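You operate a simulated robot arm through the tools that you are given. There is no shell and no other tool. Be economical: measure what you need, move in short steps, check, and stop when the job is done.

The job below is to be done with a simulated robot arm. You get a single attempt, and the scene is never put back.

## Task
Swap the empty jar for the yellow paint and spray the sole once.
Fine: the empty jar goes on the booth roof, the new one into the socket; door shut and air on to spray, air off after. Set down upright: big paint jar.

The check looks at the end state, three seconds after you hand in, the way a careful person would. Anything else that was tipped, shoved, dropped, spilled or broken makes it a failure.

## Robot
A 7-joint arm with a two-finger parallel gripper on a trunk, on a base that drives. Base frame: it is fixed to the floor where the robot stands at the start and does not move with it; the origin is under the middle of the robot, x ahead of it, y to its left, z up. Lengths are in m, angles in rad, forces in N, time in s.
With the tool pointing down near the work surface it reaches from about 0.1 to 0.94 m from the robot's upright axis, wherever it stands. Its first joint turns from -2.897 to 2.897 rad. Places, roughly: beige sole [0.5, 1.25, 0.25]; black sole [0.5, 1.5, 0.25]; booth air lever [0.7, 0.1, 1.2]; booth door [0.2, -0.2, 1]; booth panel [0.7, 0, 1.2]; roof of the spray booth [0.8, -0.1, 1.3]; socket on the spray booth [0.8, 0.1, 1.3]; spray button [0.7, -0.1, 1.2]; white sole [0.5, 1.5, 0.25]. Payload 3.43 kg.
The tool frame sits at the grasp point between the pads (the TCP): z along the fingers, y along the line on which they close. The tips reach 0.03 m beyond it. The gripper opens to 0.094 m. The fingers are 0.028 m wide and 0.01 m thick; the gripper's body (0.05 by 0.096 m) begins 0.055 m behind the TCP.
Orientation is told as [roll, pitch, yaw] about the base's x, y, z axes, in that order, counted from this pose: with the fingers straight down and closing along the base's y, the tool's x points along the base's -x, its y along +y and its z along -z.

## Interface
- The arm moves only by the tool drive_tool. Its argument "steps" is a list of rows, each a list of 6 numbers: the shift along the base's x, y, z in m, then the turn, a rotation vector about the base's x, y, z in rad. In form: [[dx, dy, dz, rx, ry, rz], ...]. A call has 1 to 12 rows; each row is the pose to reach, as a shift and turn from the pose commanded when the call began. "gripper" is the gripper command, from -1 (shut) to 1 (fully open), values between in proportion, set as the call begins (left out, the last holds). Each row takes 0.2 s and may step no farther than 0.05 m and 0.15 rad from the row before; otherwise, or with a gripper value out of range, the whole call is refused. Where a pose cannot be reached the arm comes as near as it can. A force on the tool above 90 N (or 10 N above the force at the start of the call, whichever is more), or a blocked arm, ends the call early, and 0.2 s more pass. The fingers move at their own pace (about 0.045 m/s each) and stop on an object; they squeeze with about 39 N. The grip force told is the motor's: it shows also when the fingers shut on nothing. Time passes only in rows, and 0.2 s behind the last, so rows that repeat a pose let the fingers close. The reply holds the time, the measured pose of the TCP, the force on the tool along the base axes, the opening and the grip force, in the units named above and with some noise, with the torque about the TCP (base axes, N m) and any sound that the robot's microphone picked up, and new pictures: "pictures" is both (left out), scene, wrist or none.
- Cameras (640 x 400 px; columns grow to the right, rows downward): "scene" is now at [0.0057, 0.1849, 1.4007]; the picture's right is [-0.68, -0.74, 0.00], its down [-0.33, 0.30, -0.90] and it looks along [0.66, -0.61, -0.44] (base axes); focal length 214 px, centre (320, 200). "wrist" rides on the gripper at [0.076, 0.014, -0.103] in the tool frame; the picture's right is [-0.18, 0.98, 0.00], its down [-0.75, -0.14, -0.64] and it looks along [-0.63, -0.12, 0.77] (tool axes); focal length 243 px, centre (320, 200). There is no depth. A picture from a camera that has moved, and an enlarged one, comes with that camera's place and axes in the base frame and with its lens.
- base_move(legs): drives the robot by 1 to 6 legs, each [ahead, turn to the left] in m and rad, along the robot's own axes; the way and the turn of a leg run together, so that a leg with both is an arc; at most 1.5 m and 3.142 rad a leg. The arm and the cameras ride along, it lands a little off, and it stops where it bumps. It gives what a move gives, and a new picture of the scene camera.
- turn_head(pan, tilt): turns the head with the scene camera to pan (to the left, within 2.094 rad either way) and tilt (down, from -0.506 to 1.204), counted from straight ahead of the robot. It gives what a move gives, and a new picture of the scene camera.
- enlarge(camera, box): a new picture of the part [left, top, right, bottom] of that camera's present view, enlarged. The clock stands still meanwhile.
- sign_off(): hands the job in; it is judged then, once.

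Go step by step. Nothing tells you exact positions but the pictures and the camera data: compare them with the known pose of the tool, close in by small moves and look again before you grip or let go. The budget is 120 turns and 260 pictures, counting those below and the enlarged ones. Unless the task says otherwise, let go and move clear before handing in, and close with one line.

The tools are called after "Call:" as a command line: name --pt "numbers of a row" for each row, then --argument value for the rest, lists and objects as JSON in quotes. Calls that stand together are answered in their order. drive_tool: Moves the arm, as the interface text tells. Its arguments: {"type":"object","properties":{"steps":{"type":"array"},"gripper":{"type":"number"},"pictures":{"type":"string","enum":["both","scene","wrist","none"]}},"required":["steps"]} The other tools are called the same way: base_move (legs) drives the base; turn_head (pan, tilt) turns the head that bears the scene camera; enlarge (camera, box) takes an enlarged picture of a part of a camera's view; sign_off () hands the job in.

At the start:

```text
t: 0.0
position: [0.6192, -0.1011, 1.4574]
ee_rot: [0.0, -0.001, 0.0]
wrist_force: [-0.5, -0.1, 0.0]
moment: [0.0, 0.0, 0.01]
opening: 0.0938
grip_force: 0.1
robot x, y, heading: [0.0006, 0.0122, -0.004]
head pan, tilt: [-0.744, 0.457]
```

scene: 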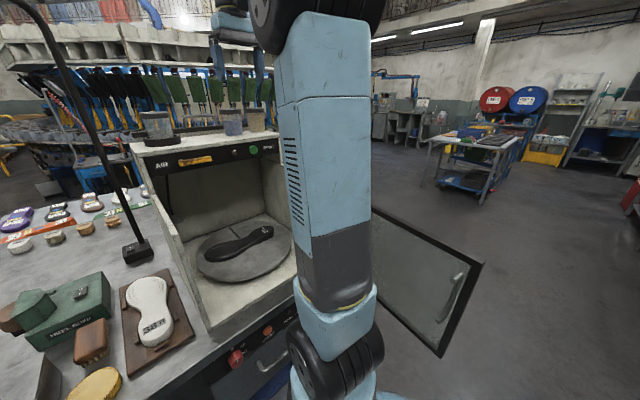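
wrist: 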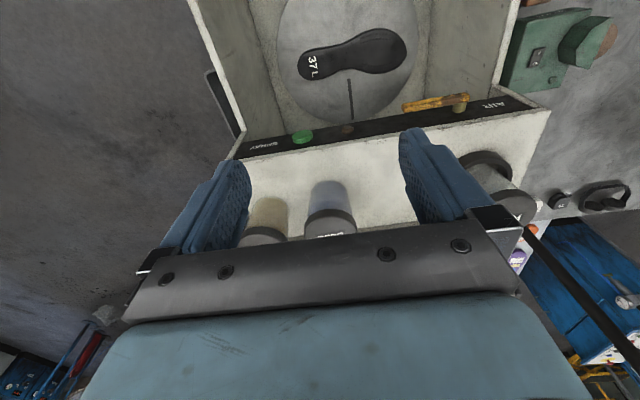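

I see the booth with its door open to the right, a jar in the socket at the left, and two jars on the roof (one bluish, one beige/yellowish). I'll look closer at them.

Call:
enlarge --camera "scene" --box '[120, 80, 300, 200]'

Call:
enlarge --camera "wrist" --box '[200, 80, 560, 260]'

```text
3.33 times, centred on (210, 140) of scene
camera zoom: at [0.0057, 0.1849, 1.4007], right [-0.68, -0.74, 0.0], down [-0.33, 0.3, -0.9], along [0.66, -0.61, -0.44], focal length 715 px, centre (687, 400)
```

zoom: 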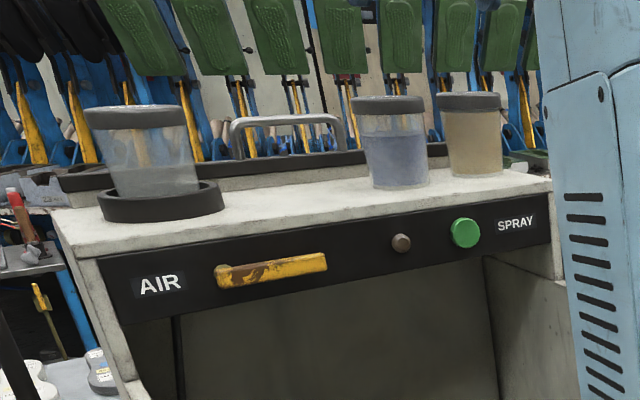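

```text
1.78 times, centred on (380, 170) of wrist
camera zoom: at [0.5429, -0.0857, 1.5607], right [0.18, 0.98, 0.0], down [0.75, -0.14, 0.64], along [0.63, -0.12, -0.77], focal length 431 px, centre (213, 253)
```

zoom: 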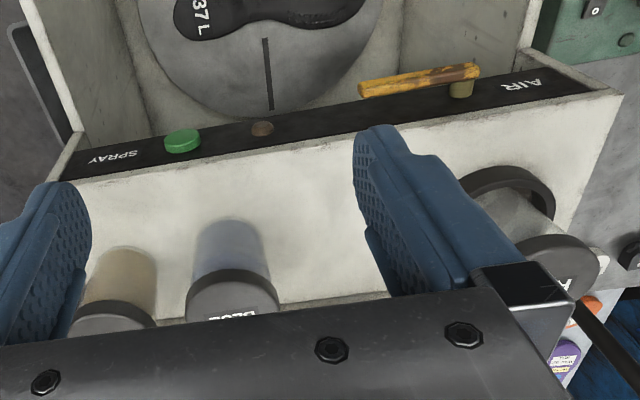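

The jar in the socket at left looks nearly empty; a lid reads "BLUE", the other is hidden. I'll raise and back the arm for a view of the lids.

Call:
drive_tool --pt "-0.04 0 0.03 0 0 0" --pt "-0.08 0 0.06 0 0 0" --pt "-0.12 0 0.09 0 0 0" --pt "-0.16 0 0.12 0 0 0" --pt "-0.2 0 0.14 0 0 0"

Call:
turn_head --pan -0.2 --tilt 0.5

```text
t: 1.2
position: [0.4491, -0.101, 1.5163]
ee_rot: [-0.001, -0.001, 0.001]
wrist_force: [1.1, 0.7, -0.2]
moment: [0.0, 0.11, 0.01]
opening: 0.0938
grip_force: 0.0
out of reach, approached as far as the arm can: row 3, 4, 5
robot x, y, heading: [0.0005, 0.0099, -0.001]
head pan, tilt: [-0.744, 0.457]
camera scene: at [0.007, 0.1848, 1.4007], right [-0.68, -0.74, 0.0], down [-0.33, 0.3, -0.9], along [0.66, -0.61, -0.44], focal length 214 px, centre (320, 200)
camera wrist: at [0.3728, -0.0865, 1.6185], right [0.18, 0.98, 0.0], down [0.75, -0.14, 0.64], along [0.63, -0.12, -0.77], focal length 243 px, centre (320, 200)
```

scene: 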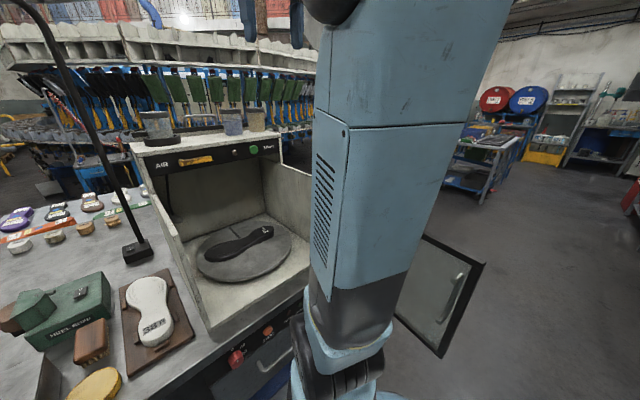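
wrist: 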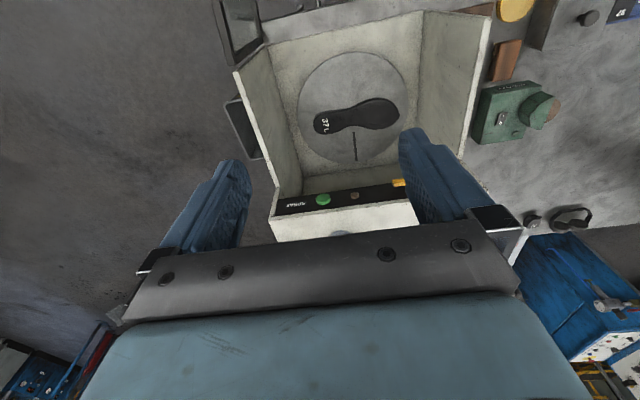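

```text
t: 2.2
position: [0.4471, -0.1009, 1.5166]
ee_rot: [-0.002, -0.005, 0.001]
wrist_force: [0.5, 0.8, 0.0]
moment: [-0.04, 0.0, -0.03]
opening: 0.0942
grip_force: 0.1
robot x, y, heading: [0.0019, 0.0104, 0.005]
head pan, tilt: [-0.201, 0.499]
camera scene: at [0.0271, 0.2288, 1.3969], right [-0.2, -0.98, 0.0], down [-0.47, 0.1, -0.88], along [0.86, -0.18, -0.48], focal length 214 px, centre (320, 200)
```

scene: 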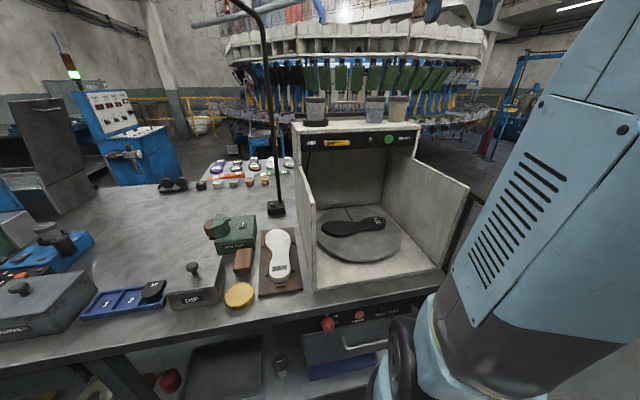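

The scene camera now sees the booth front squarely. Enlarging for the jars, and under the table there's another jar.

Call:
enlarge --camera "scene" --box '[280, 85, 430, 180]'

Call:
enlarge --camera "scene" --box '[80, 310, 400, 400]'

Call:
enlarge --camera "scene" --box '[0, 150, 300, 320]'

```text
4.21 times, centred on (355, 132) of scene
camera zoom: at [0.0271, 0.2288, 1.3969], right [-0.2, -0.98, 0.0], down [-0.47, 0.1, -0.88], along [0.86, -0.18, -0.48], focal length 903 px, centre (173, 484)
```

zoom: 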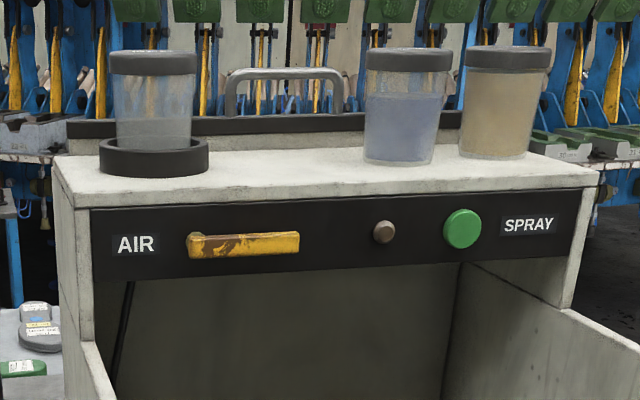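

```text
2.00 times, centred on (240, 355) of scene
camera zoom: at [0.0271, 0.2288, 1.3969], right [-0.2, -0.98, 0.0], down [-0.47, 0.1, -0.88], along [0.86, -0.18, -0.48], focal length 429 px, centre (480, -110)
```

zoom: 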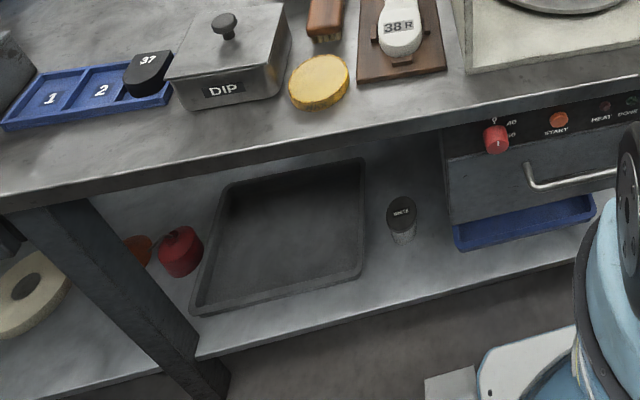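

```text
2.13 times, centred on (150, 235) of scene
camera zoom: at [0.0271, 0.2288, 1.3969], right [-0.2, -0.98, 0.0], down [-0.47, 0.1, -0.88], along [0.86, -0.18, -0.48], focal length 458 px, centre (683, 125)
```

zoom: 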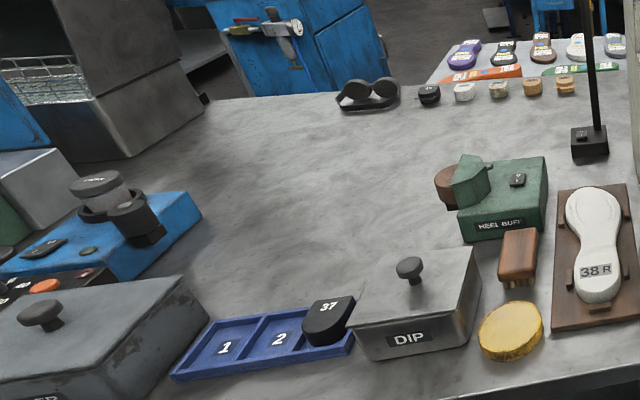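

Another jar on the shelf below reads "WHITE", and the roof jars' lids carry labels. Blue lid is about (0.753, -0.107, 1.35), the tan jar (0.76, -0.195), the socket jar (0.765, 0.10). I'll move over the roof at a safe height to read the tan lid.

Call:
drive_tool --pt "0.05 0 0 0 0 0" --pt "0.1 0 0 0 0 0" --pt "0.15 -0.02 0 0 0 0" --pt "0.2 -0.04 0 0 0 0" --pt "0.25 -0.05 0 0 0 0" --pt "0.27 -0.05 0 0 0 0"

```text
refused: row 3 steps farther than a row can; nothing moved
```

Call:
drive_tool --pt "0.045 0 0 0 0 0" --pt "0.09 0 0 0 0 0" --pt "0.135 -0.015 0 0 0 0" --pt "0.18 -0.03 0 0 0 0" --pt "0.225 -0.04 0 0 0 0" --pt "0.26 -0.05 0 0 0 0" --pt "0.26 -0.05 0 0 0 0"

```text
t: 3.8
position: [0.6805, -0.1408, 1.4972]
ee_rot: [-0.001, -0.007, 0.002]
wrist_force: [-0.5, -0.4, 0.8]
moment: [0.01, -0.05, -0.03]
opening: 0.0939
grip_force: 0.0
out of reach, approached as far as the arm can: row 4, 5, 6, 7
robot x, y, heading: [0.0031, 0.0117, 0.001]
head pan, tilt: [-0.201, 0.499]
camera scene: at [0.0264, 0.229, 1.3969], right [-0.2, -0.98, 0.0], down [-0.47, 0.1, -0.88], along [0.86, -0.17, -0.48], focal length 214 px, centre (320, 200)
camera wrist: at [0.603, -0.1264, 1.5992], right [0.18, 0.98, 0.0], down [0.75, -0.14, 0.65], along [0.64, -0.12, -0.76], focal length 243 px, centre (320, 200)
```

scene: 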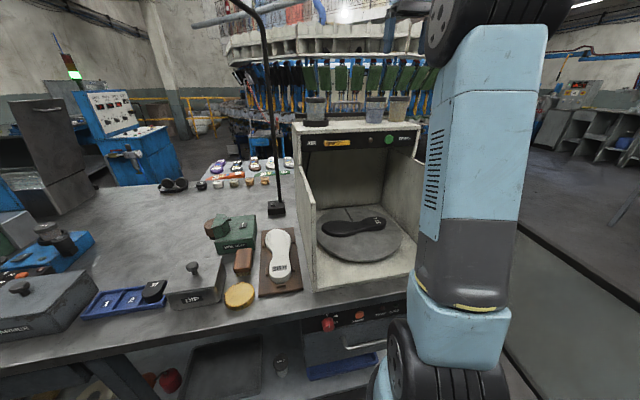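
wrist: 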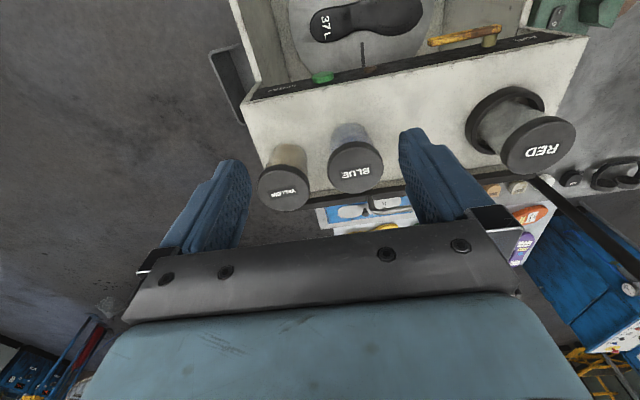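

The labels read YELLOW, BLUE and RED (the nearly empty jar in the socket). Arm reach is near its limit at this height, so I measure the geometry more closely.

Call:
enlarge --camera "wrist" --box '[240, 80, 600, 240]'

Call:
enlarge --camera "scene" --box '[280, 85, 430, 180]'

Call:
turn_head --pan -0.6 --tilt 1.1

```text
1.78 times, centred on (420, 160) of wrist
camera zoom: at [0.603, -0.1264, 1.5992], right [0.18, 0.98, 0.0], down [0.75, -0.14, 0.65], along [0.64, -0.12, -0.76], focal length 431 px, centre (142, 271)
```

zoom: 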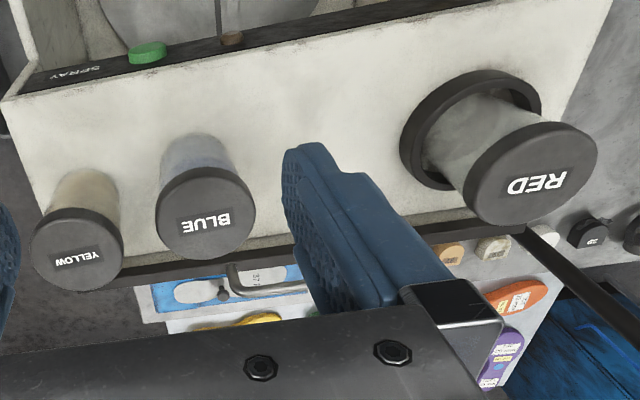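

```text
4.21 times, centred on (355, 132) of scene
camera zoom: at [0.0264, 0.229, 1.3969], right [-0.2, -0.98, 0.0], down [-0.47, 0.1, -0.88], along [0.86, -0.17, -0.48], focal length 903 px, centre (173, 484)
```

zoom: 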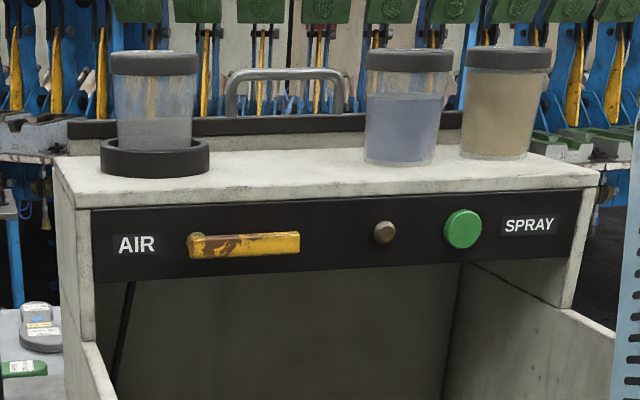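

```text
t: 4.8
position: [0.6815, -0.1417, 1.4963]
ee_rot: [-0.002, -0.005, 0.001]
wrist_force: [0.6, 0.5, 0.5]
moment: [-0.02, 0.01, 0.0]
opening: 0.0941
grip_force: 0.0
robot x, y, heading: [0.0027, 0.0138, -0.001]
head pan, tilt: [-0.6, 1.1]
camera scene: at [-0.0096, 0.2113, 1.3492], right [-0.56, -0.83, 0.0], down [-0.74, 0.5, -0.45], along [0.37, -0.26, -0.89], focal length 214 px, centre (320, 200)
```

scene: 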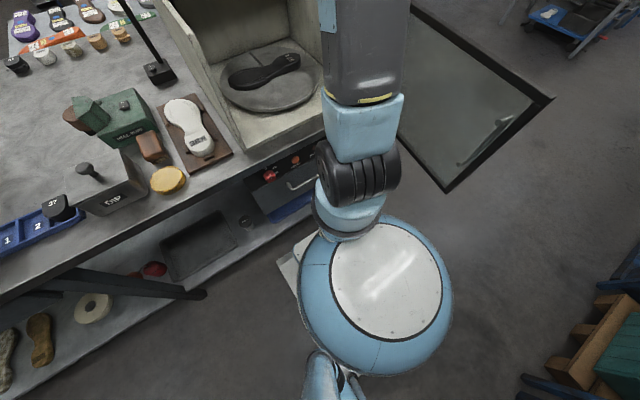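

Lids estimated: red (0.773, 0.095), blue (0.766, -0.111), yellow (0.777, -0.205), tops at z≈1.35; roof top ≈1.275, front edge x≈0.62. I need the base a little nearer, so I check the gap in front of it.

Call:
turn_head --pan 0.0 --tilt 1.2

```text
t: 5.8
position: [0.6811, -0.1416, 1.4959]
ee_rot: [-0.001, -0.005, 0.003]
wrist_force: [0.7, -0.1, -0.5]
moment: [0.0, 0.01, 0.0]
opening: 0.0941
grip_force: 0.1
robot x, y, heading: [-0.0018, 0.0109, 0.001]
head pan, tilt: [0.0, 1.201]
camera scene: at [-0.0059, 0.247, 1.3432], right [0.0, -1.0, 0.0], down [-0.93, 0.0, -0.36], along [0.36, 0.0, -0.93], focal length 214 px, centre (320, 200)
```

scene: 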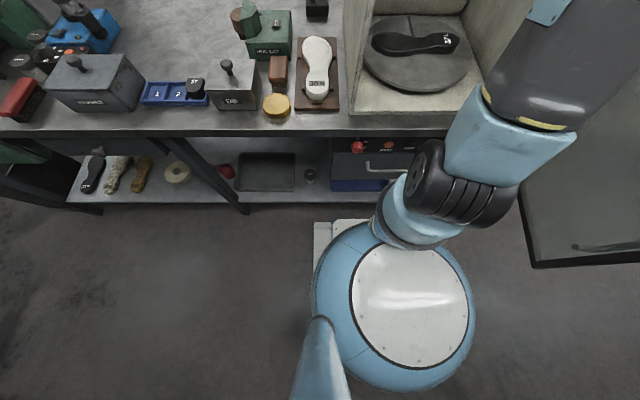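

The door stands open along y≈-0.22 in front-right; base has about 6 cm of free room ahead. I drive 5 cm forward for reach.

Call:
base_move --legs '[[0.05, 0]]'

Call:
turn_head --pan -0.2 --tilt 0.35

```text
t: 6.7
position: [0.7313, -0.1413, 1.4967]
ee_rot: [-0.001, -0.005, -0.001]
wrist_force: [-0.6, 0.0, 0.1]
moment: [0.0, -0.01, -0.03]
opening: 0.0938
grip_force: 0.0
robot x, y, heading: [0.0492, 0.0134, -0.0]
head pan, tilt: [0.0, 1.201]
camera scene: at [0.0443, 0.2471, 1.3432], right [0.0, -1.0, 0.0], down [-0.93, 0.0, -0.36], along [0.36, 0.0, -0.93], focal length 214 px, centre (320, 200)
```

scene: 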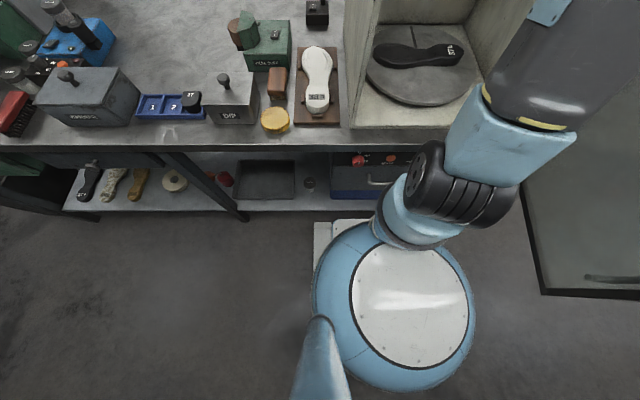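

```text
t: 7.9
position: [0.7316, -0.1425, 1.4957]
ee_rot: [-0.002, -0.005, 0.002]
wrist_force: [0.0, 0.5, -0.3]
moment: [0.01, 0.05, -0.01]
opening: 0.0939
grip_force: 0.0
robot x, y, heading: [0.0518, 0.008, 0.0]
head pan, tilt: [-0.201, 0.351]
camera scene: at [0.0798, 0.2285, 1.4105], right [-0.2, -0.98, 0.0], down [-0.34, 0.07, -0.94], along [0.92, -0.19, -0.34], focal length 214 px, centre (320, 200)
```

scene: 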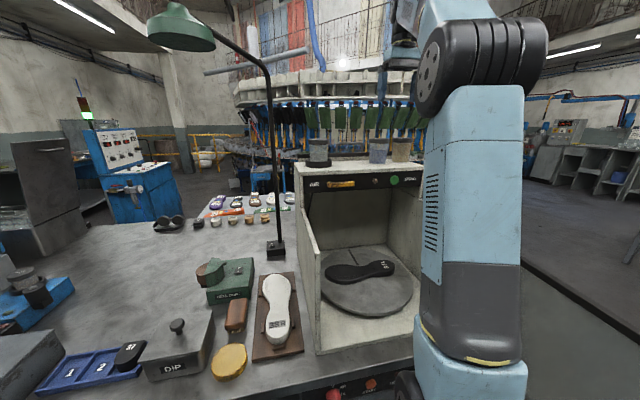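

Now I move toward above the red jar in two stages, checking how commanded and measured poses relate.

Call:
drive_tool --pt "0 0.02 -0.02 0 0 0" --pt "0 0.06 -0.04 0 0 0" --pt "0 0.1 -0.04 0 0 0" --pt "0 0.14 -0.04 0 0 0" --pt "0 0.18 -0.04 0 0 0" --pt "0 0.18 -0.04 0 0 0"

```text
t: 9.3
position: [0.728, 0.0373, 1.457]
ee_rot: [-0.001, -0.005, 0.001]
wrist_force: [-0.3, 0.6, -0.6]
moment: [0.04, 0.0, 0.02]
opening: 0.094
grip_force: 0.0
robot x, y, heading: [0.0471, 0.0131, 0.0]
head pan, tilt: [-0.201, 0.351]
camera scene: at [0.0797, 0.2284, 1.4106], right [-0.2, -0.98, 0.0], down [-0.34, 0.07, -0.94], along [0.92, -0.19, -0.34], focal length 214 px, centre (320, 200)
camera wrist: at [0.6517, 0.0527, 1.5582], right [0.18, 0.98, 0.0], down [0.75, -0.14, 0.65], along [0.63, -0.12, -0.76], focal length 243 px, centre (320, 200)
```

scene: 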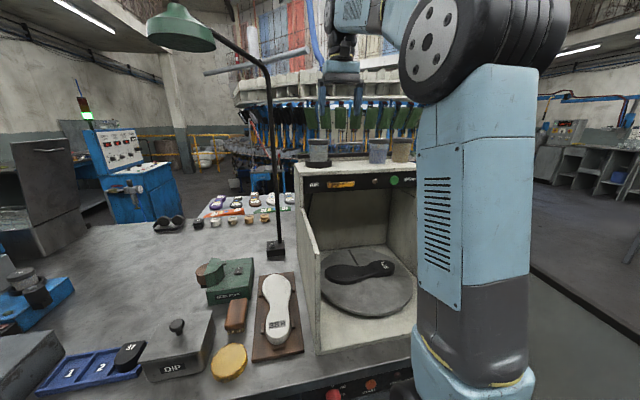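
wrist: 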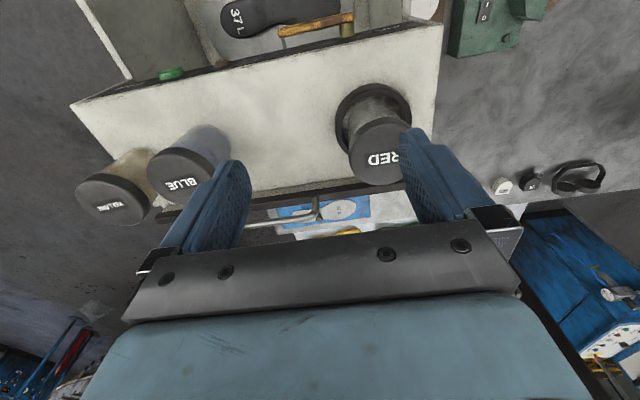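

Motions track well. Now align over the red jar's lid, at about (0.775, 0.09), still above it.

Call:
drive_tool --pt "0.015 0.025 -0.01 0 0 0" --pt "0.03 0.052 -0.02 0 0 0" --pt "0.045 0.052 -0.04 0 0 0" --pt "0.045 0.052 -0.055 0 0 0" --pt "0.045 0.052 -0.055 0 0 0"

Call:
enlarge --camera "scene" --box '[280, 80, 430, 180]'

```text
t: 10.5
position: [0.7749, 0.09, 1.4003]
ee_rot: [-0.001, -0.007, 0.001]
wrist_force: [0.5, -0.1, 0.3]
moment: [-0.03, 0.02, 0.01]
opening: 0.094
grip_force: 0.0
robot x, y, heading: [0.0509, 0.0088, 0.002]
head pan, tilt: [-0.201, 0.351]
camera scene: at [0.0798, 0.2285, 1.4106], right [-0.2, -0.98, 0.0], down [-0.34, 0.07, -0.94], along [0.92, -0.19, -0.34], focal length 214 px, centre (320, 200)
camera wrist: at [0.6976, 0.1043, 1.5035], right [0.18, 0.98, 0.0], down [0.75, -0.14, 0.65], along [0.63, -0.12, -0.76], focal length 243 px, centre (320, 200)
```

scene: 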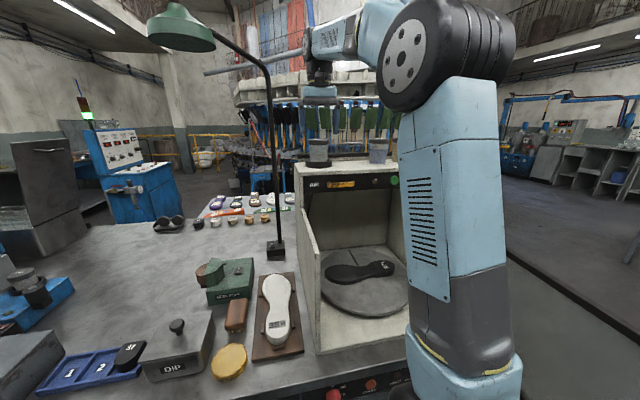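
wrist: 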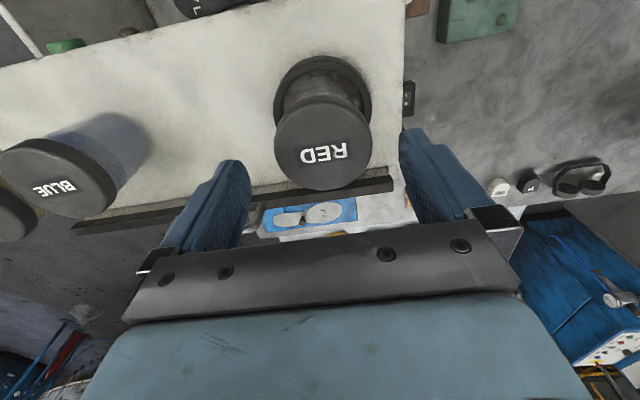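

```text
4.00 times, centred on (355, 130) of scene
camera zoom: at [0.0798, 0.2285, 1.4106], right [-0.2, -0.98, 0.0], down [-0.34, 0.07, -0.94], along [0.92, -0.19, -0.34], focal length 858 px, centre (180, 480)
```

zoom: 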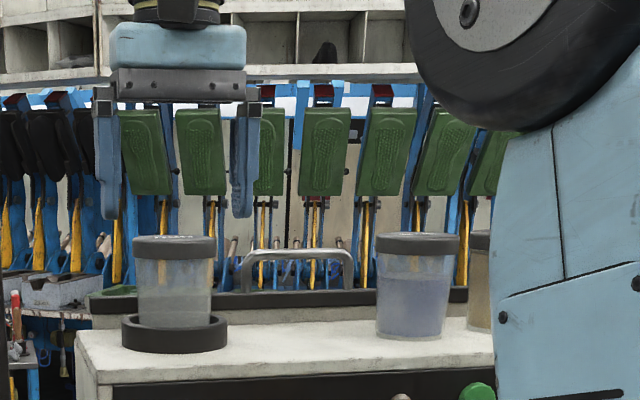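

The gripper is centered on the red jar in both views; lid top ≈1.353. I descend to z≈1.335 and close.

Call:
drive_tool --pt "0 0 -0.03 0 0 0" --pt "0 0 -0.055 0 0 0" --pt "0 0 -0.067 0 0 0" --pt "0 0 -0.067 0 0 0"

Call:
drive_tool --pt "0 0 0 0 0 0" --pt "0 0 0 0 0 0" --pt "0 0 0 0 0 0" --pt "0 0 0 0 0 0" --gripper -1 --pictures "wrist"

```text
t: 11.5
position: [0.7763, 0.09, 1.3356]
ee_rot: [-0.002, -0.006, -0.001]
wrist_force: [0.4, -0.5, 0.1]
moment: [0.03, -0.02, 0.0]
opening: 0.0938
grip_force: 0.1
robot x, y, heading: [0.0504, 0.0141, -0.002]
head pan, tilt: [-0.201, 0.351]
camera scene: at [0.0798, 0.2285, 1.4106], right [-0.2, -0.98, 0.0], down [-0.34, 0.07, -0.94], along [0.92, -0.19, -0.34], focal length 214 px, centre (320, 200)
camera wrist: at [0.6996, 0.1045, 1.4373], right [0.18, 0.98, 0.0], down [0.75, -0.14, 0.65], along [0.63, -0.12, -0.76], focal length 243 px, centre (320, 200)
```

scene: 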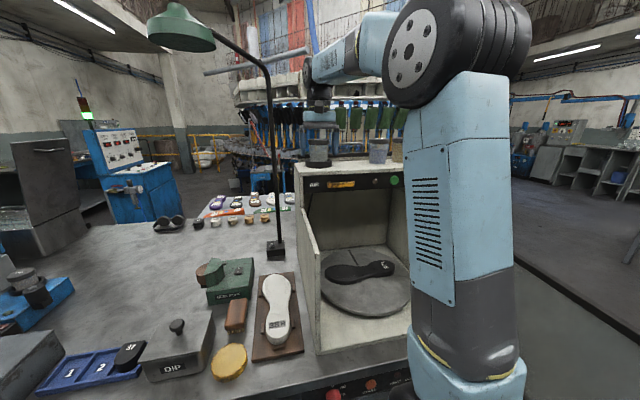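
wrist: 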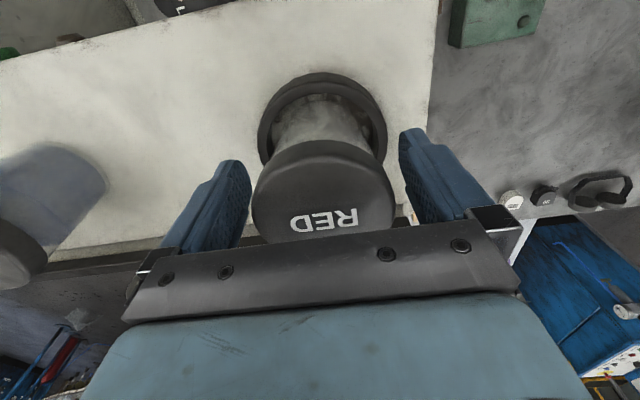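

```text
t: 12.5
position: [0.7761, 0.09, 1.3346]
ee_rot: [-0.001, -0.005, -0.001]
wrist_force: [-0.3, 0.8, 0.6]
moment: [-0.01, 0.0, -0.01]
opening: 0.0681
grip_force: 38.8
robot x, y, heading: [0.0556, 0.0122, -0.003]
head pan, tilt: [-0.201, 0.351]
camera wrist: at [0.6996, 0.1046, 1.4375], right [0.18, 0.98, 0.0], down [0.75, -0.14, 0.65], along [0.63, -0.12, -0.76], focal length 243 px, centre (320, 200)
```

wrist: 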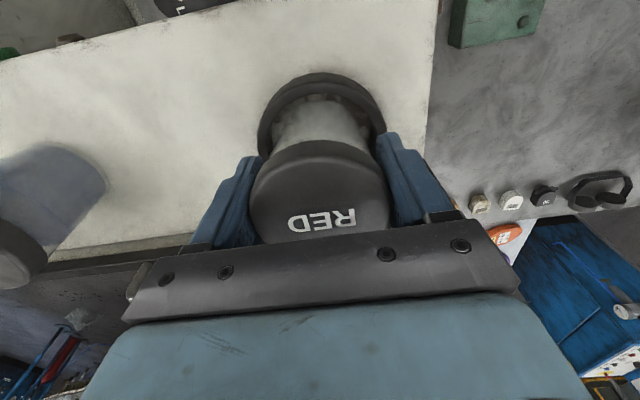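

Gripped at 0.068 m. Lift straight up a bit and look.

Call:
drive_tool --pt "0 0 0.015 0 0 0" --pt "0 0 0.03 0 0 0" --pt "0 0 0.05 0 0 0" --pt "0 0 0.065 0 0 0" --pt "0 0 0.065 0 0 0"

Call:
enlarge --camera "scene" --box '[280, 80, 430, 180]'

```text
t: 13.7
position: [0.7758, 0.0908, 1.3991]
ee_rot: [-0.003, -0.005, 0.002]
wrist_force: [0.0, 0.5, -1.7]
moment: [-0.02, 0.0, -0.02]
opening: 0.0682
grip_force: 38.6
robot x, y, heading: [0.049, 0.0126, 0.002]
head pan, tilt: [-0.201, 0.351]
camera scene: at [0.0799, 0.2285, 1.4106], right [-0.2, -0.98, 0.0], down [-0.34, 0.07, -0.94], along [0.92, -0.19, -0.34], focal length 214 px, centre (320, 200)
camera wrist: at [0.699, 0.1059, 1.5009], right [0.18, 0.98, 0.0], down [0.75, -0.14, 0.65], along [0.63, -0.12, -0.76], focal length 243 px, centre (320, 200)
```

scene: 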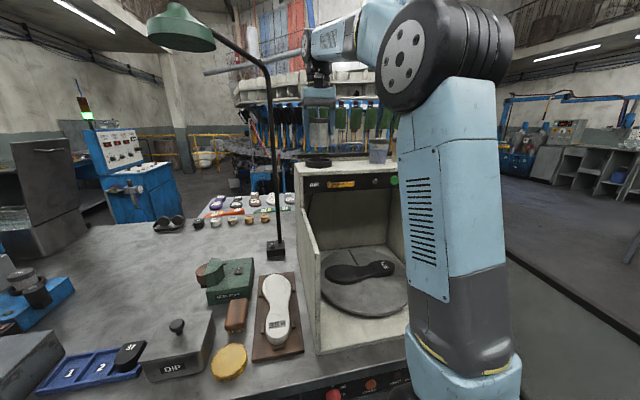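
wrist: 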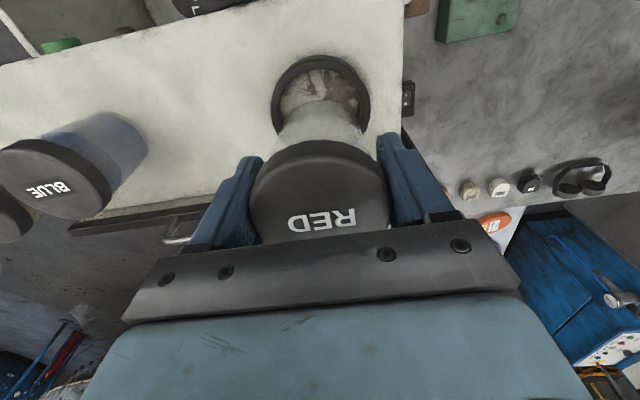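

```text
4.00 times, centred on (355, 130) of scene
camera zoom: at [0.0799, 0.2285, 1.4106], right [-0.2, -0.98, 0.0], down [-0.34, 0.07, -0.94], along [0.92, -0.19, -0.34], focal length 858 px, centre (180, 480)
```

zoom: 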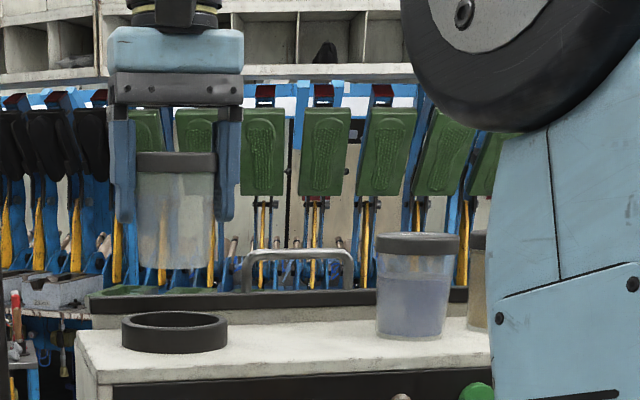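

The jar came out cleanly; the socket is an empty ring. I carry it to the free roof patch at about (0.71, -0.01), between socket and blue jar.

Call:
drive_tool --pt "-0.03 0 0.01 0 0 0" --pt "-0.06 -0.03 0.01 0 0 0" --pt "-0.066 -0.065 0.005 0 0 0" --pt "-0.066 -0.1 0 0 0 0" --pt "-0.066 -0.1 -0.02 0 0 0" --pt "-0.066 -0.1 -0.035 0 0 0" --pt "-0.066 -0.1 -0.035 0 0 0"

Call:
enlarge --camera "scene" --box '[280, 80, 430, 180]'

```text
t: 15.3
position: [0.7115, -0.011, 1.3622]
ee_rot: [-0.001, -0.006, -0.001]
wrist_force: [0.1, -0.6, -1.9]
moment: [-0.01, -0.02, 0.01]
opening: 0.0678
grip_force: 39.3
robot x, y, heading: [0.0529, 0.0096, -0.003]
head pan, tilt: [-0.201, 0.351]
camera scene: at [0.0797, 0.2285, 1.4106], right [-0.2, -0.98, 0.0], down [-0.34, 0.07, -0.94], along [0.92, -0.19, -0.34], focal length 214 px, centre (320, 200)
camera wrist: at [0.6339, 0.0042, 1.465], right [0.18, 0.98, 0.0], down [0.75, -0.14, 0.65], along [0.63, -0.12, -0.76], focal length 243 px, centre (320, 200)
```

scene: 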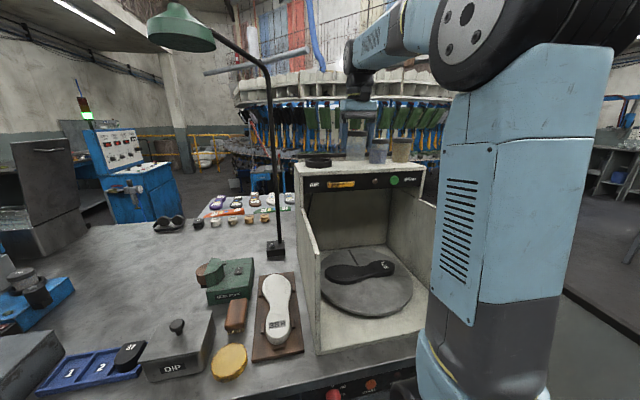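
wrist: 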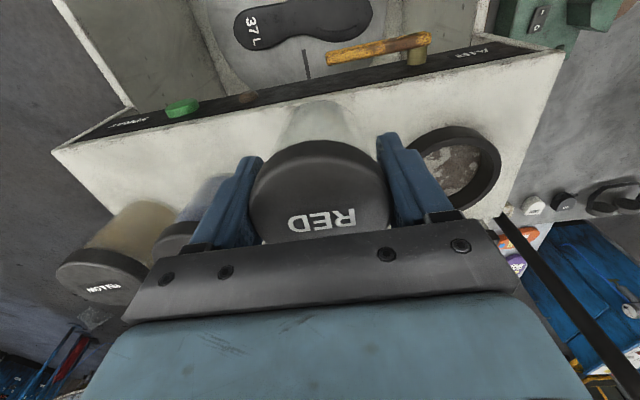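

```text
4.00 times, centred on (355, 130) of scene
camera zoom: at [0.0797, 0.2285, 1.4106], right [-0.2, -0.98, 0.0], down [-0.34, 0.07, -0.94], along [0.92, -0.19, -0.34], focal length 858 px, centre (180, 480)
```

zoom: 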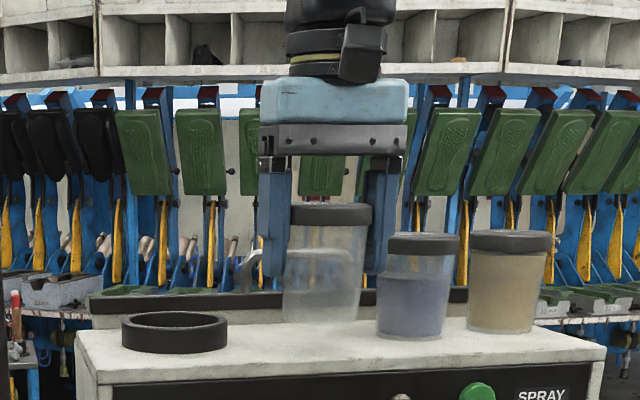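

Jar hangs about 2–3 cm above the roof. Lowering slowly until contact shows in the force.

Call:
drive_tool --pt "0 0 -0.006 0 0 0" --pt "0 0 -0.012 0 0 0" --pt "0 0 -0.017 0 0 0" --pt "0 0 -0.021 0 0 0" --pt "0 0 -0.024 0 0 0" --pt "0 0 -0.026 0 0 0" --pictures "none"

Call:
enlarge --camera "scene" --box '[280, 80, 430, 180]'

```text
t: 16.7
position: [0.7104, -0.0112, 1.3385]
ee_rot: [-0.002, -0.004, 0.001]
wrist_force: [-0.1, 0.1, -2.4]
moment: [-0.01, 0.02, 0.01]
opening: 0.068
grip_force: 38.8
robot x, y, heading: [0.0527, 0.0123, -0.005]
head pan, tilt: [-0.201, 0.351]
```

```text
4.00 times, centred on (355, 130) of scene
camera zoom: at [0.0798, 0.2285, 1.4106], right [-0.2, -0.98, 0.0], down [-0.34, 0.07, -0.94], along [0.92, -0.19, -0.34], focal length 858 px, centre (180, 480)
```

zoom: 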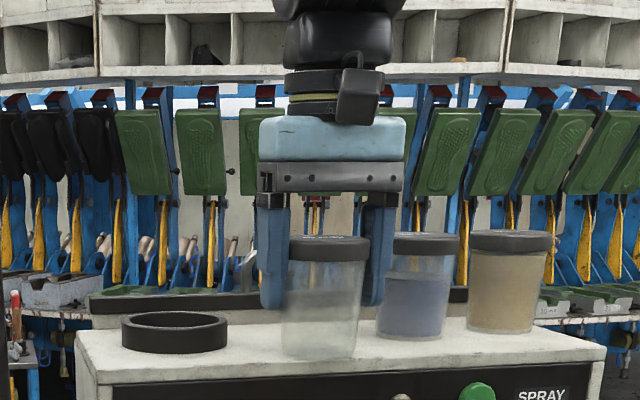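

Not yet touching. Continue down in 2 mm steps.

Call:
drive_tool --pt "0 0 -0.002 0 0 0" --pt "0 0 -0.004 0 0 0" --pt "0 0 -0.006 0 0 0" --pt "0 0 -0.008 0 0 0" --pictures "none"

Call:
enlarge --camera "scene" --box '[320, 110, 420, 180]'

```text
t: 17.7
position: [0.7098, -0.0111, 1.3311]
ee_rot: [-0.003, -0.009, 0.0]
wrist_force: [11.8, 1.9, 36.2]
moment: [0.09, -0.21, -0.04]
opening: 0.0676
grip_force: 39.1
robot x, y, heading: [0.048, 0.0153, -0.003]
head pan, tilt: [-0.201, 0.351]
```

```text
5.71 times, centred on (370, 145) of scene
camera zoom: at [0.079, 0.2286, 1.4106], right [-0.2, -0.98, 0.0], down [-0.34, 0.07, -0.94], along [0.92, -0.19, -0.34], focal length 1226 px, centre (34, 514)
```

zoom: 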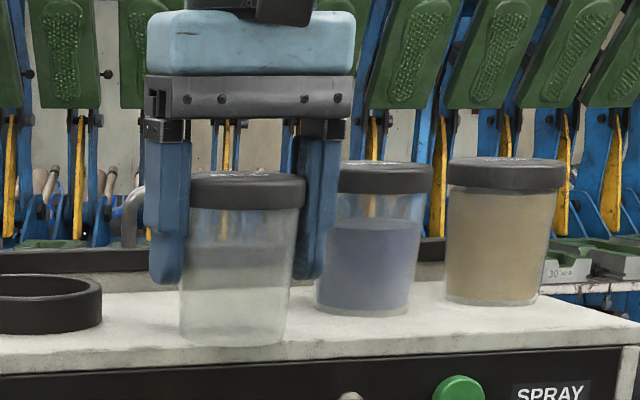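

Contact at z≈1.333. Ease up 2 mm, then open partly.

Call:
drive_tool --pt "0 0 0.002 0 0 0" --pt "0 0 0.002 0 0 0" --pictures "none"

Call:
drive_tool --pt "0 0 0 0 0 0" --pt "0 0 0 0 0 0" --pt "0 0 0 0 0 0" --gripper 0.72

```text
t: 18.3
position: [0.7092, -0.0096, 1.331]
ee_rot: [-0.001, -0.003, 0.0]
wrist_force: [6.5, -1.8, 16.3]
moment: [-0.16, -0.59, 0.02]
opening: 0.0678
grip_force: 39.3
robot x, y, heading: [0.0495, 0.0096, 0.0]
head pan, tilt: [-0.201, 0.351]
```

```text
t: 19.1
position: [0.7098, -0.0101, 1.3301]
ee_rot: [-0.002, -0.004, 0.0]
wrist_force: [0.3, -0.2, -0.4]
moment: [-0.01, 0.04, 0.0]
opening: 0.0807
grip_force: 0.2
robot x, y, heading: [0.0501, 0.0091, -0.003]
head pan, tilt: [-0.201, 0.351]
camera scene: at [0.0796, 0.2285, 1.4106], right [-0.2, -0.98, 0.0], down [-0.34, 0.07, -0.94], along [0.92, -0.19, -0.34], focal length 214 px, centre (320, 200)
camera wrist: at [0.6332, 0.0048, 1.434], right [0.18, 0.98, 0.0], down [0.75, -0.14, 0.65], along [0.63, -0.12, -0.76], focal length 243 px, centre (320, 200)
```

scene: 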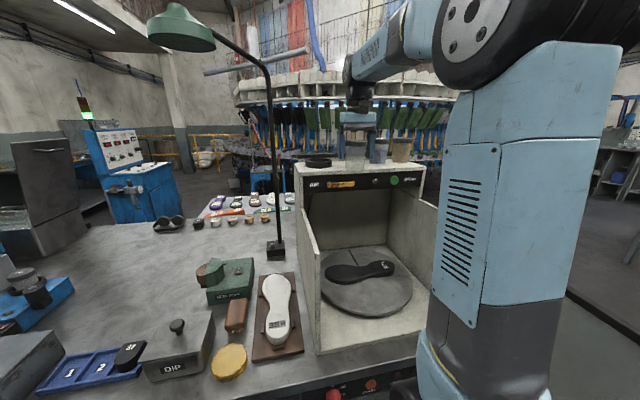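
wrist: 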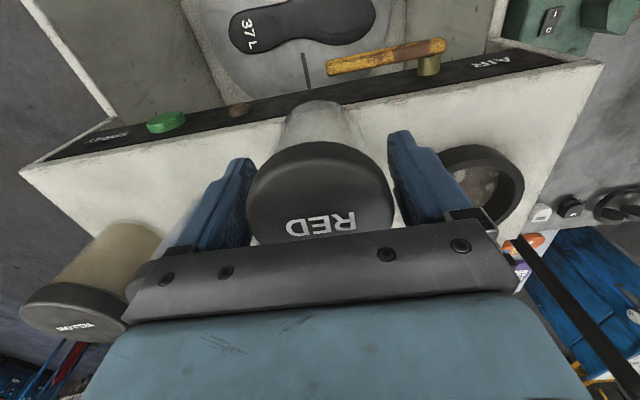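

Red jar stands on the roof, released. Rise straight up, then head toward yellow while turning 45°.

Call:
drive_tool --pt "0 0 0.02 0 0 0" --pt "0 0 0.06 0 0 0" --pt "0 0 0.1 0 0 0" --pt "0 -0.04 0.1 0 0 0.14" --pt "0 -0.08 0.1 0 0 0.28" --pt "0.01 -0.12 0.1 0 0 0.42" --pt "0.02 -0.16 0.1 0 0 0.56" --pt "0.03 -0.185 0.1 0 0 0.7" --pt "0.04 -0.195 0.1 0 0 0.785" --pt "0.04 -0.195 0.1 0 0 0.785"

Call:
enlarge --camera "scene" --box '[280, 80, 430, 180]'

```text
t: 21.3
position: [0.7479, -0.2055, 1.4312]
ee_rot: [0.0, -0.005, 0.787]
wrist_force: [-0.3, 0.2, 0.0]
moment: [-0.03, -0.02, 0.0]
opening: 0.0809
grip_force: 0.0
robot x, y, heading: [0.0505, 0.0119, -0.0]
head pan, tilt: [-0.201, 0.351]
camera scene: at [0.0798, 0.2285, 1.4106], right [-0.2, -0.98, 0.0], down [-0.34, 0.07, -0.94], along [0.92, -0.19, -0.34], focal length 214 px, centre (320, 200)
camera wrist: at [0.6842, -0.2498, 1.5332], right [-0.57, 0.82, 0.0], down [0.63, 0.43, 0.65], along [0.53, 0.37, -0.76], focal length 243 px, centre (320, 200)
```

scene: 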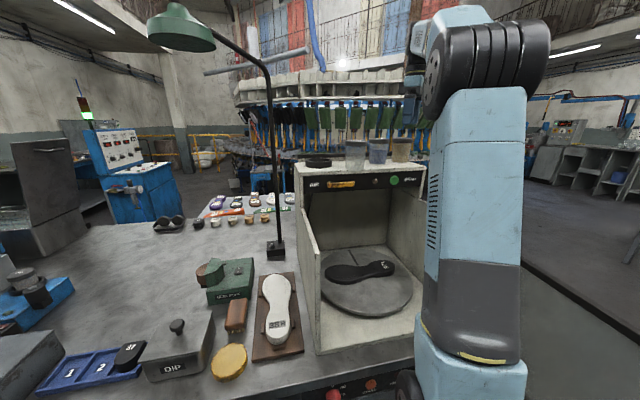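
wrist: 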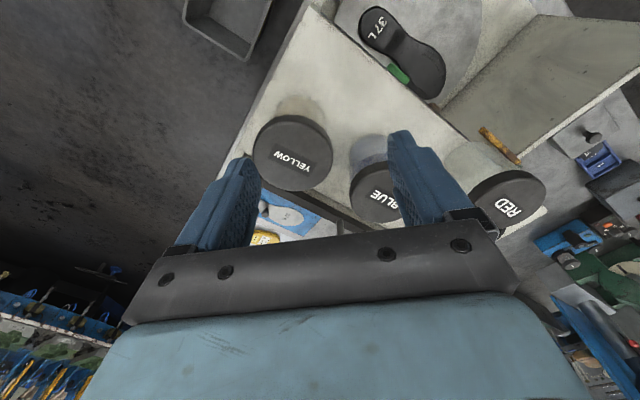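

```text
4.00 times, centred on (355, 130) of scene
camera zoom: at [0.0798, 0.2285, 1.4106], right [-0.2, -0.98, 0.0], down [-0.34, 0.07, -0.94], along [0.92, -0.19, -0.34], focal length 858 px, centre (180, 480)
```

zoom: 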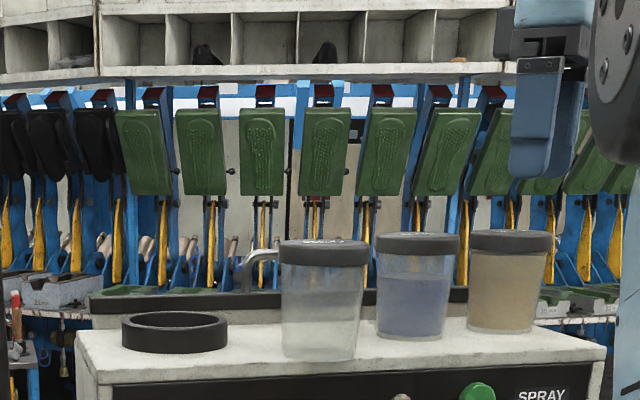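

Yellow lid at about (0.779, -0.208). Align over it at a height clear of the lids and look.

Call:
drive_tool --pt "0.016 -0.002 0 0 0 0" --pt "0.031 -0.003 0 0 0 0" --pt "0.031 -0.003 -0.025 0 0 0" --pt "0.031 -0.003 -0.035 0 0 0" --pt "0.031 -0.003 -0.035 0 0 0" --pictures "wrist"

Call:
enlarge --camera "scene" --box '[340, 80, 460, 160]'

```text
t: 22.5
position: [0.7795, -0.2077, 1.3977]
ee_rot: [-0.002, -0.005, 0.786]
wrist_force: [-0.6, -0.1, 0.5]
moment: [0.01, -0.01, 0.0]
opening: 0.0808
grip_force: 0.1
robot x, y, heading: [0.0487, 0.0125, -0.0]
head pan, tilt: [-0.201, 0.351]
camera wrist: at [0.7164, -0.2516, 1.5], right [-0.57, 0.82, 0.0], down [0.63, 0.43, 0.65], along [0.53, 0.36, -0.76], focal length 243 px, centre (320, 200)
```

wrist: 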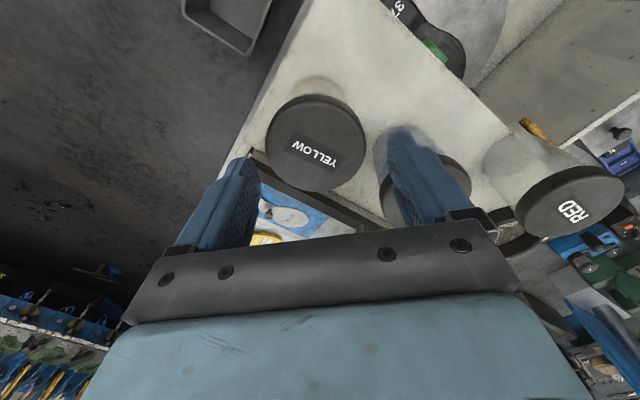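

```text
5.00 times, centred on (400, 120) of scene
camera zoom: at [0.0798, 0.2284, 1.4106], right [-0.2, -0.98, 0.0], down [-0.34, 0.07, -0.94], along [0.92, -0.19, -0.34], focal length 1072 px, centre (-80, 600)
```

zoom: 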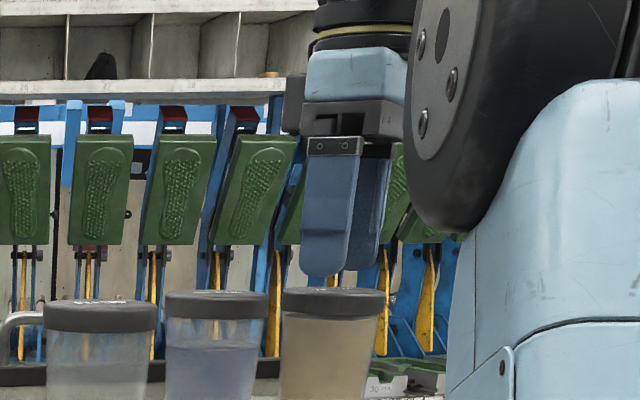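

A 5 mm shift in -y is needed; then descend and grip.

Call:
drive_tool --pt "0 -0.005 0 0 0 0" --pt "0 -0.005 -0.025 0 0 0" --pt "0 -0.005 -0.05 0 0 0" --pt "0 -0.005 -0.062 0 0 0" --pt "0 -0.005 -0.062 0 0 0" --pictures "wrist"

Call:
enlarge --camera "scene" --box '[340, 80, 460, 160]'

```text
t: 23.7
position: [0.7808, -0.2142, 1.336]
ee_rot: [-0.001, -0.007, 0.786]
wrist_force: [-0.3, -0.2, 0.0]
moment: [0.01, 0.0, -0.02]
opening: 0.081
grip_force: 0.1
robot x, y, heading: [0.0478, 0.0084, -0.003]
head pan, tilt: [-0.201, 0.351]
camera wrist: at [0.7162, -0.258, 1.4385], right [-0.57, 0.82, 0.0], down [0.63, 0.43, 0.65], along [0.53, 0.36, -0.76], focal length 243 px, centre (320, 200)
```

wrist: 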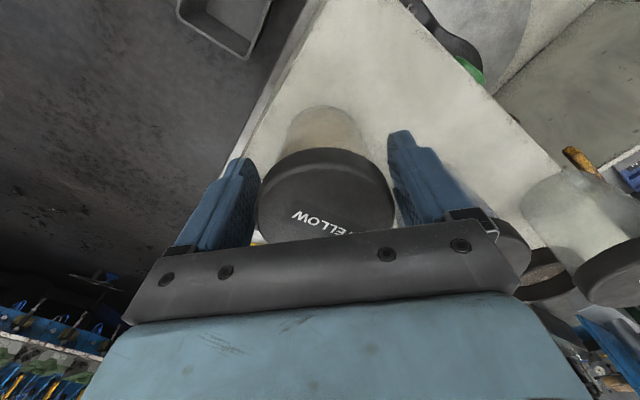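

```text
5.00 times, centred on (400, 120) of scene
camera zoom: at [0.0798, 0.2284, 1.4106], right [-0.2, -0.98, 0.0], down [-0.34, 0.07, -0.94], along [0.92, -0.19, -0.34], focal length 1072 px, centre (-80, 600)
```

zoom: 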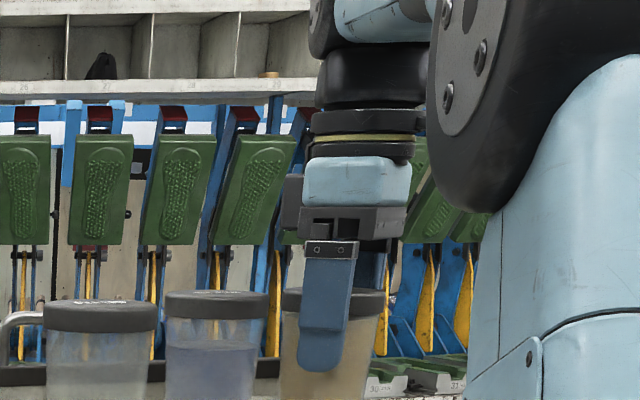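

Well centered. Close and lift.

Call:
drive_tool --pt "0 0 0 0 0 0" --pt "0 0 0 0 0 0" --pt "0 0 0 0 0 0" --pt "0 0 0 0 0 0" --gripper -1 --pictures "none"

Call:
drive_tool --pt "0 0 0.01 0 0 0" --pt "0 0 0.03 0 0 0" --pt "0 0 0.06 0 0 0" --pt "0 0 0.09 0 0 0" --pt "0 0 0.105 0 0 0" --pt "0 0 0.105 0 0 0"

Call:
enlarge --camera "scene" --box '[280, 70, 460, 180]'

```text
t: 24.7
position: [0.7802, -0.2152, 1.3365]
ee_rot: [-0.003, -0.005, 0.787]
wrist_force: [-0.3, 0.4, 0.7]
moment: [0.02, -0.02, 0.0]
opening: 0.07
grip_force: 39.4
robot x, y, heading: [0.0486, 0.0124, 0.006]
head pan, tilt: [-0.201, 0.351]
```

```text
t: 26.1
position: [0.7832, -0.2136, 1.4391]
ee_rot: [-0.001, -0.005, 0.786]
wrist_force: [0.2, 0.3, -2.2]
moment: [0.01, 0.03, 0.03]
opening: 0.07
grip_force: 39.0
robot x, y, heading: [0.0505, 0.0109, -0.001]
head pan, tilt: [-0.201, 0.351]
camera scene: at [0.0799, 0.2284, 1.4106], right [-0.2, -0.98, 0.0], down [-0.34, 0.07, -0.94], along [0.92, -0.19, -0.34], focal length 214 px, centre (320, 200)
camera wrist: at [0.7185, -0.2566, 1.5422], right [-0.56, 0.83, 0.0], down [0.63, 0.43, 0.65], along [0.53, 0.36, -0.76], focal length 243 px, centre (320, 200)
```

scene: 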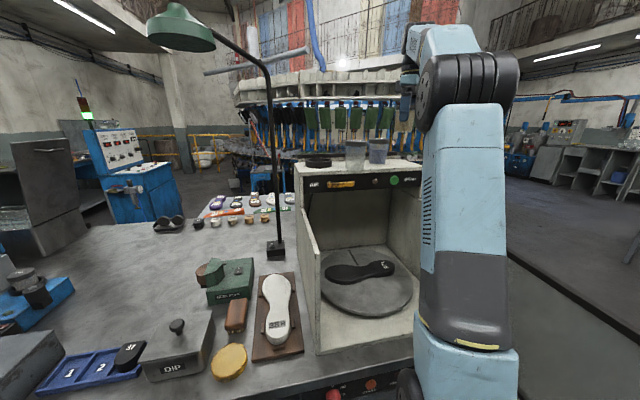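
wrist: 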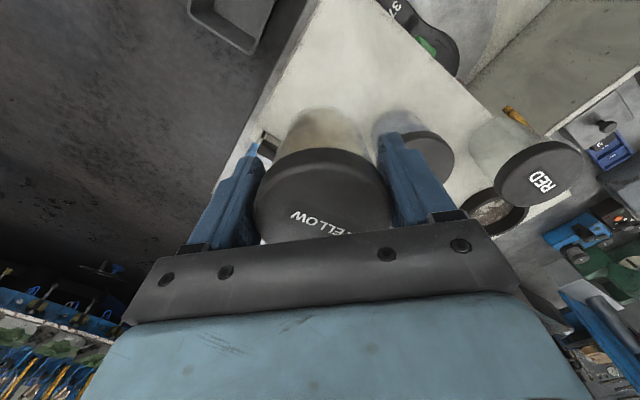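

```text
3.56 times, centred on (370, 125) of scene
camera zoom: at [0.0799, 0.2284, 1.4106], right [-0.2, -0.98, 0.0], down [-0.34, 0.07, -0.94], along [0.92, -0.19, -0.34], focal length 763 px, centre (142, 467)
```

zoom: 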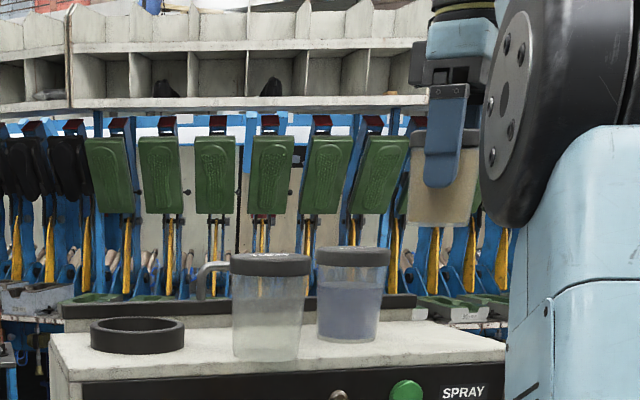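

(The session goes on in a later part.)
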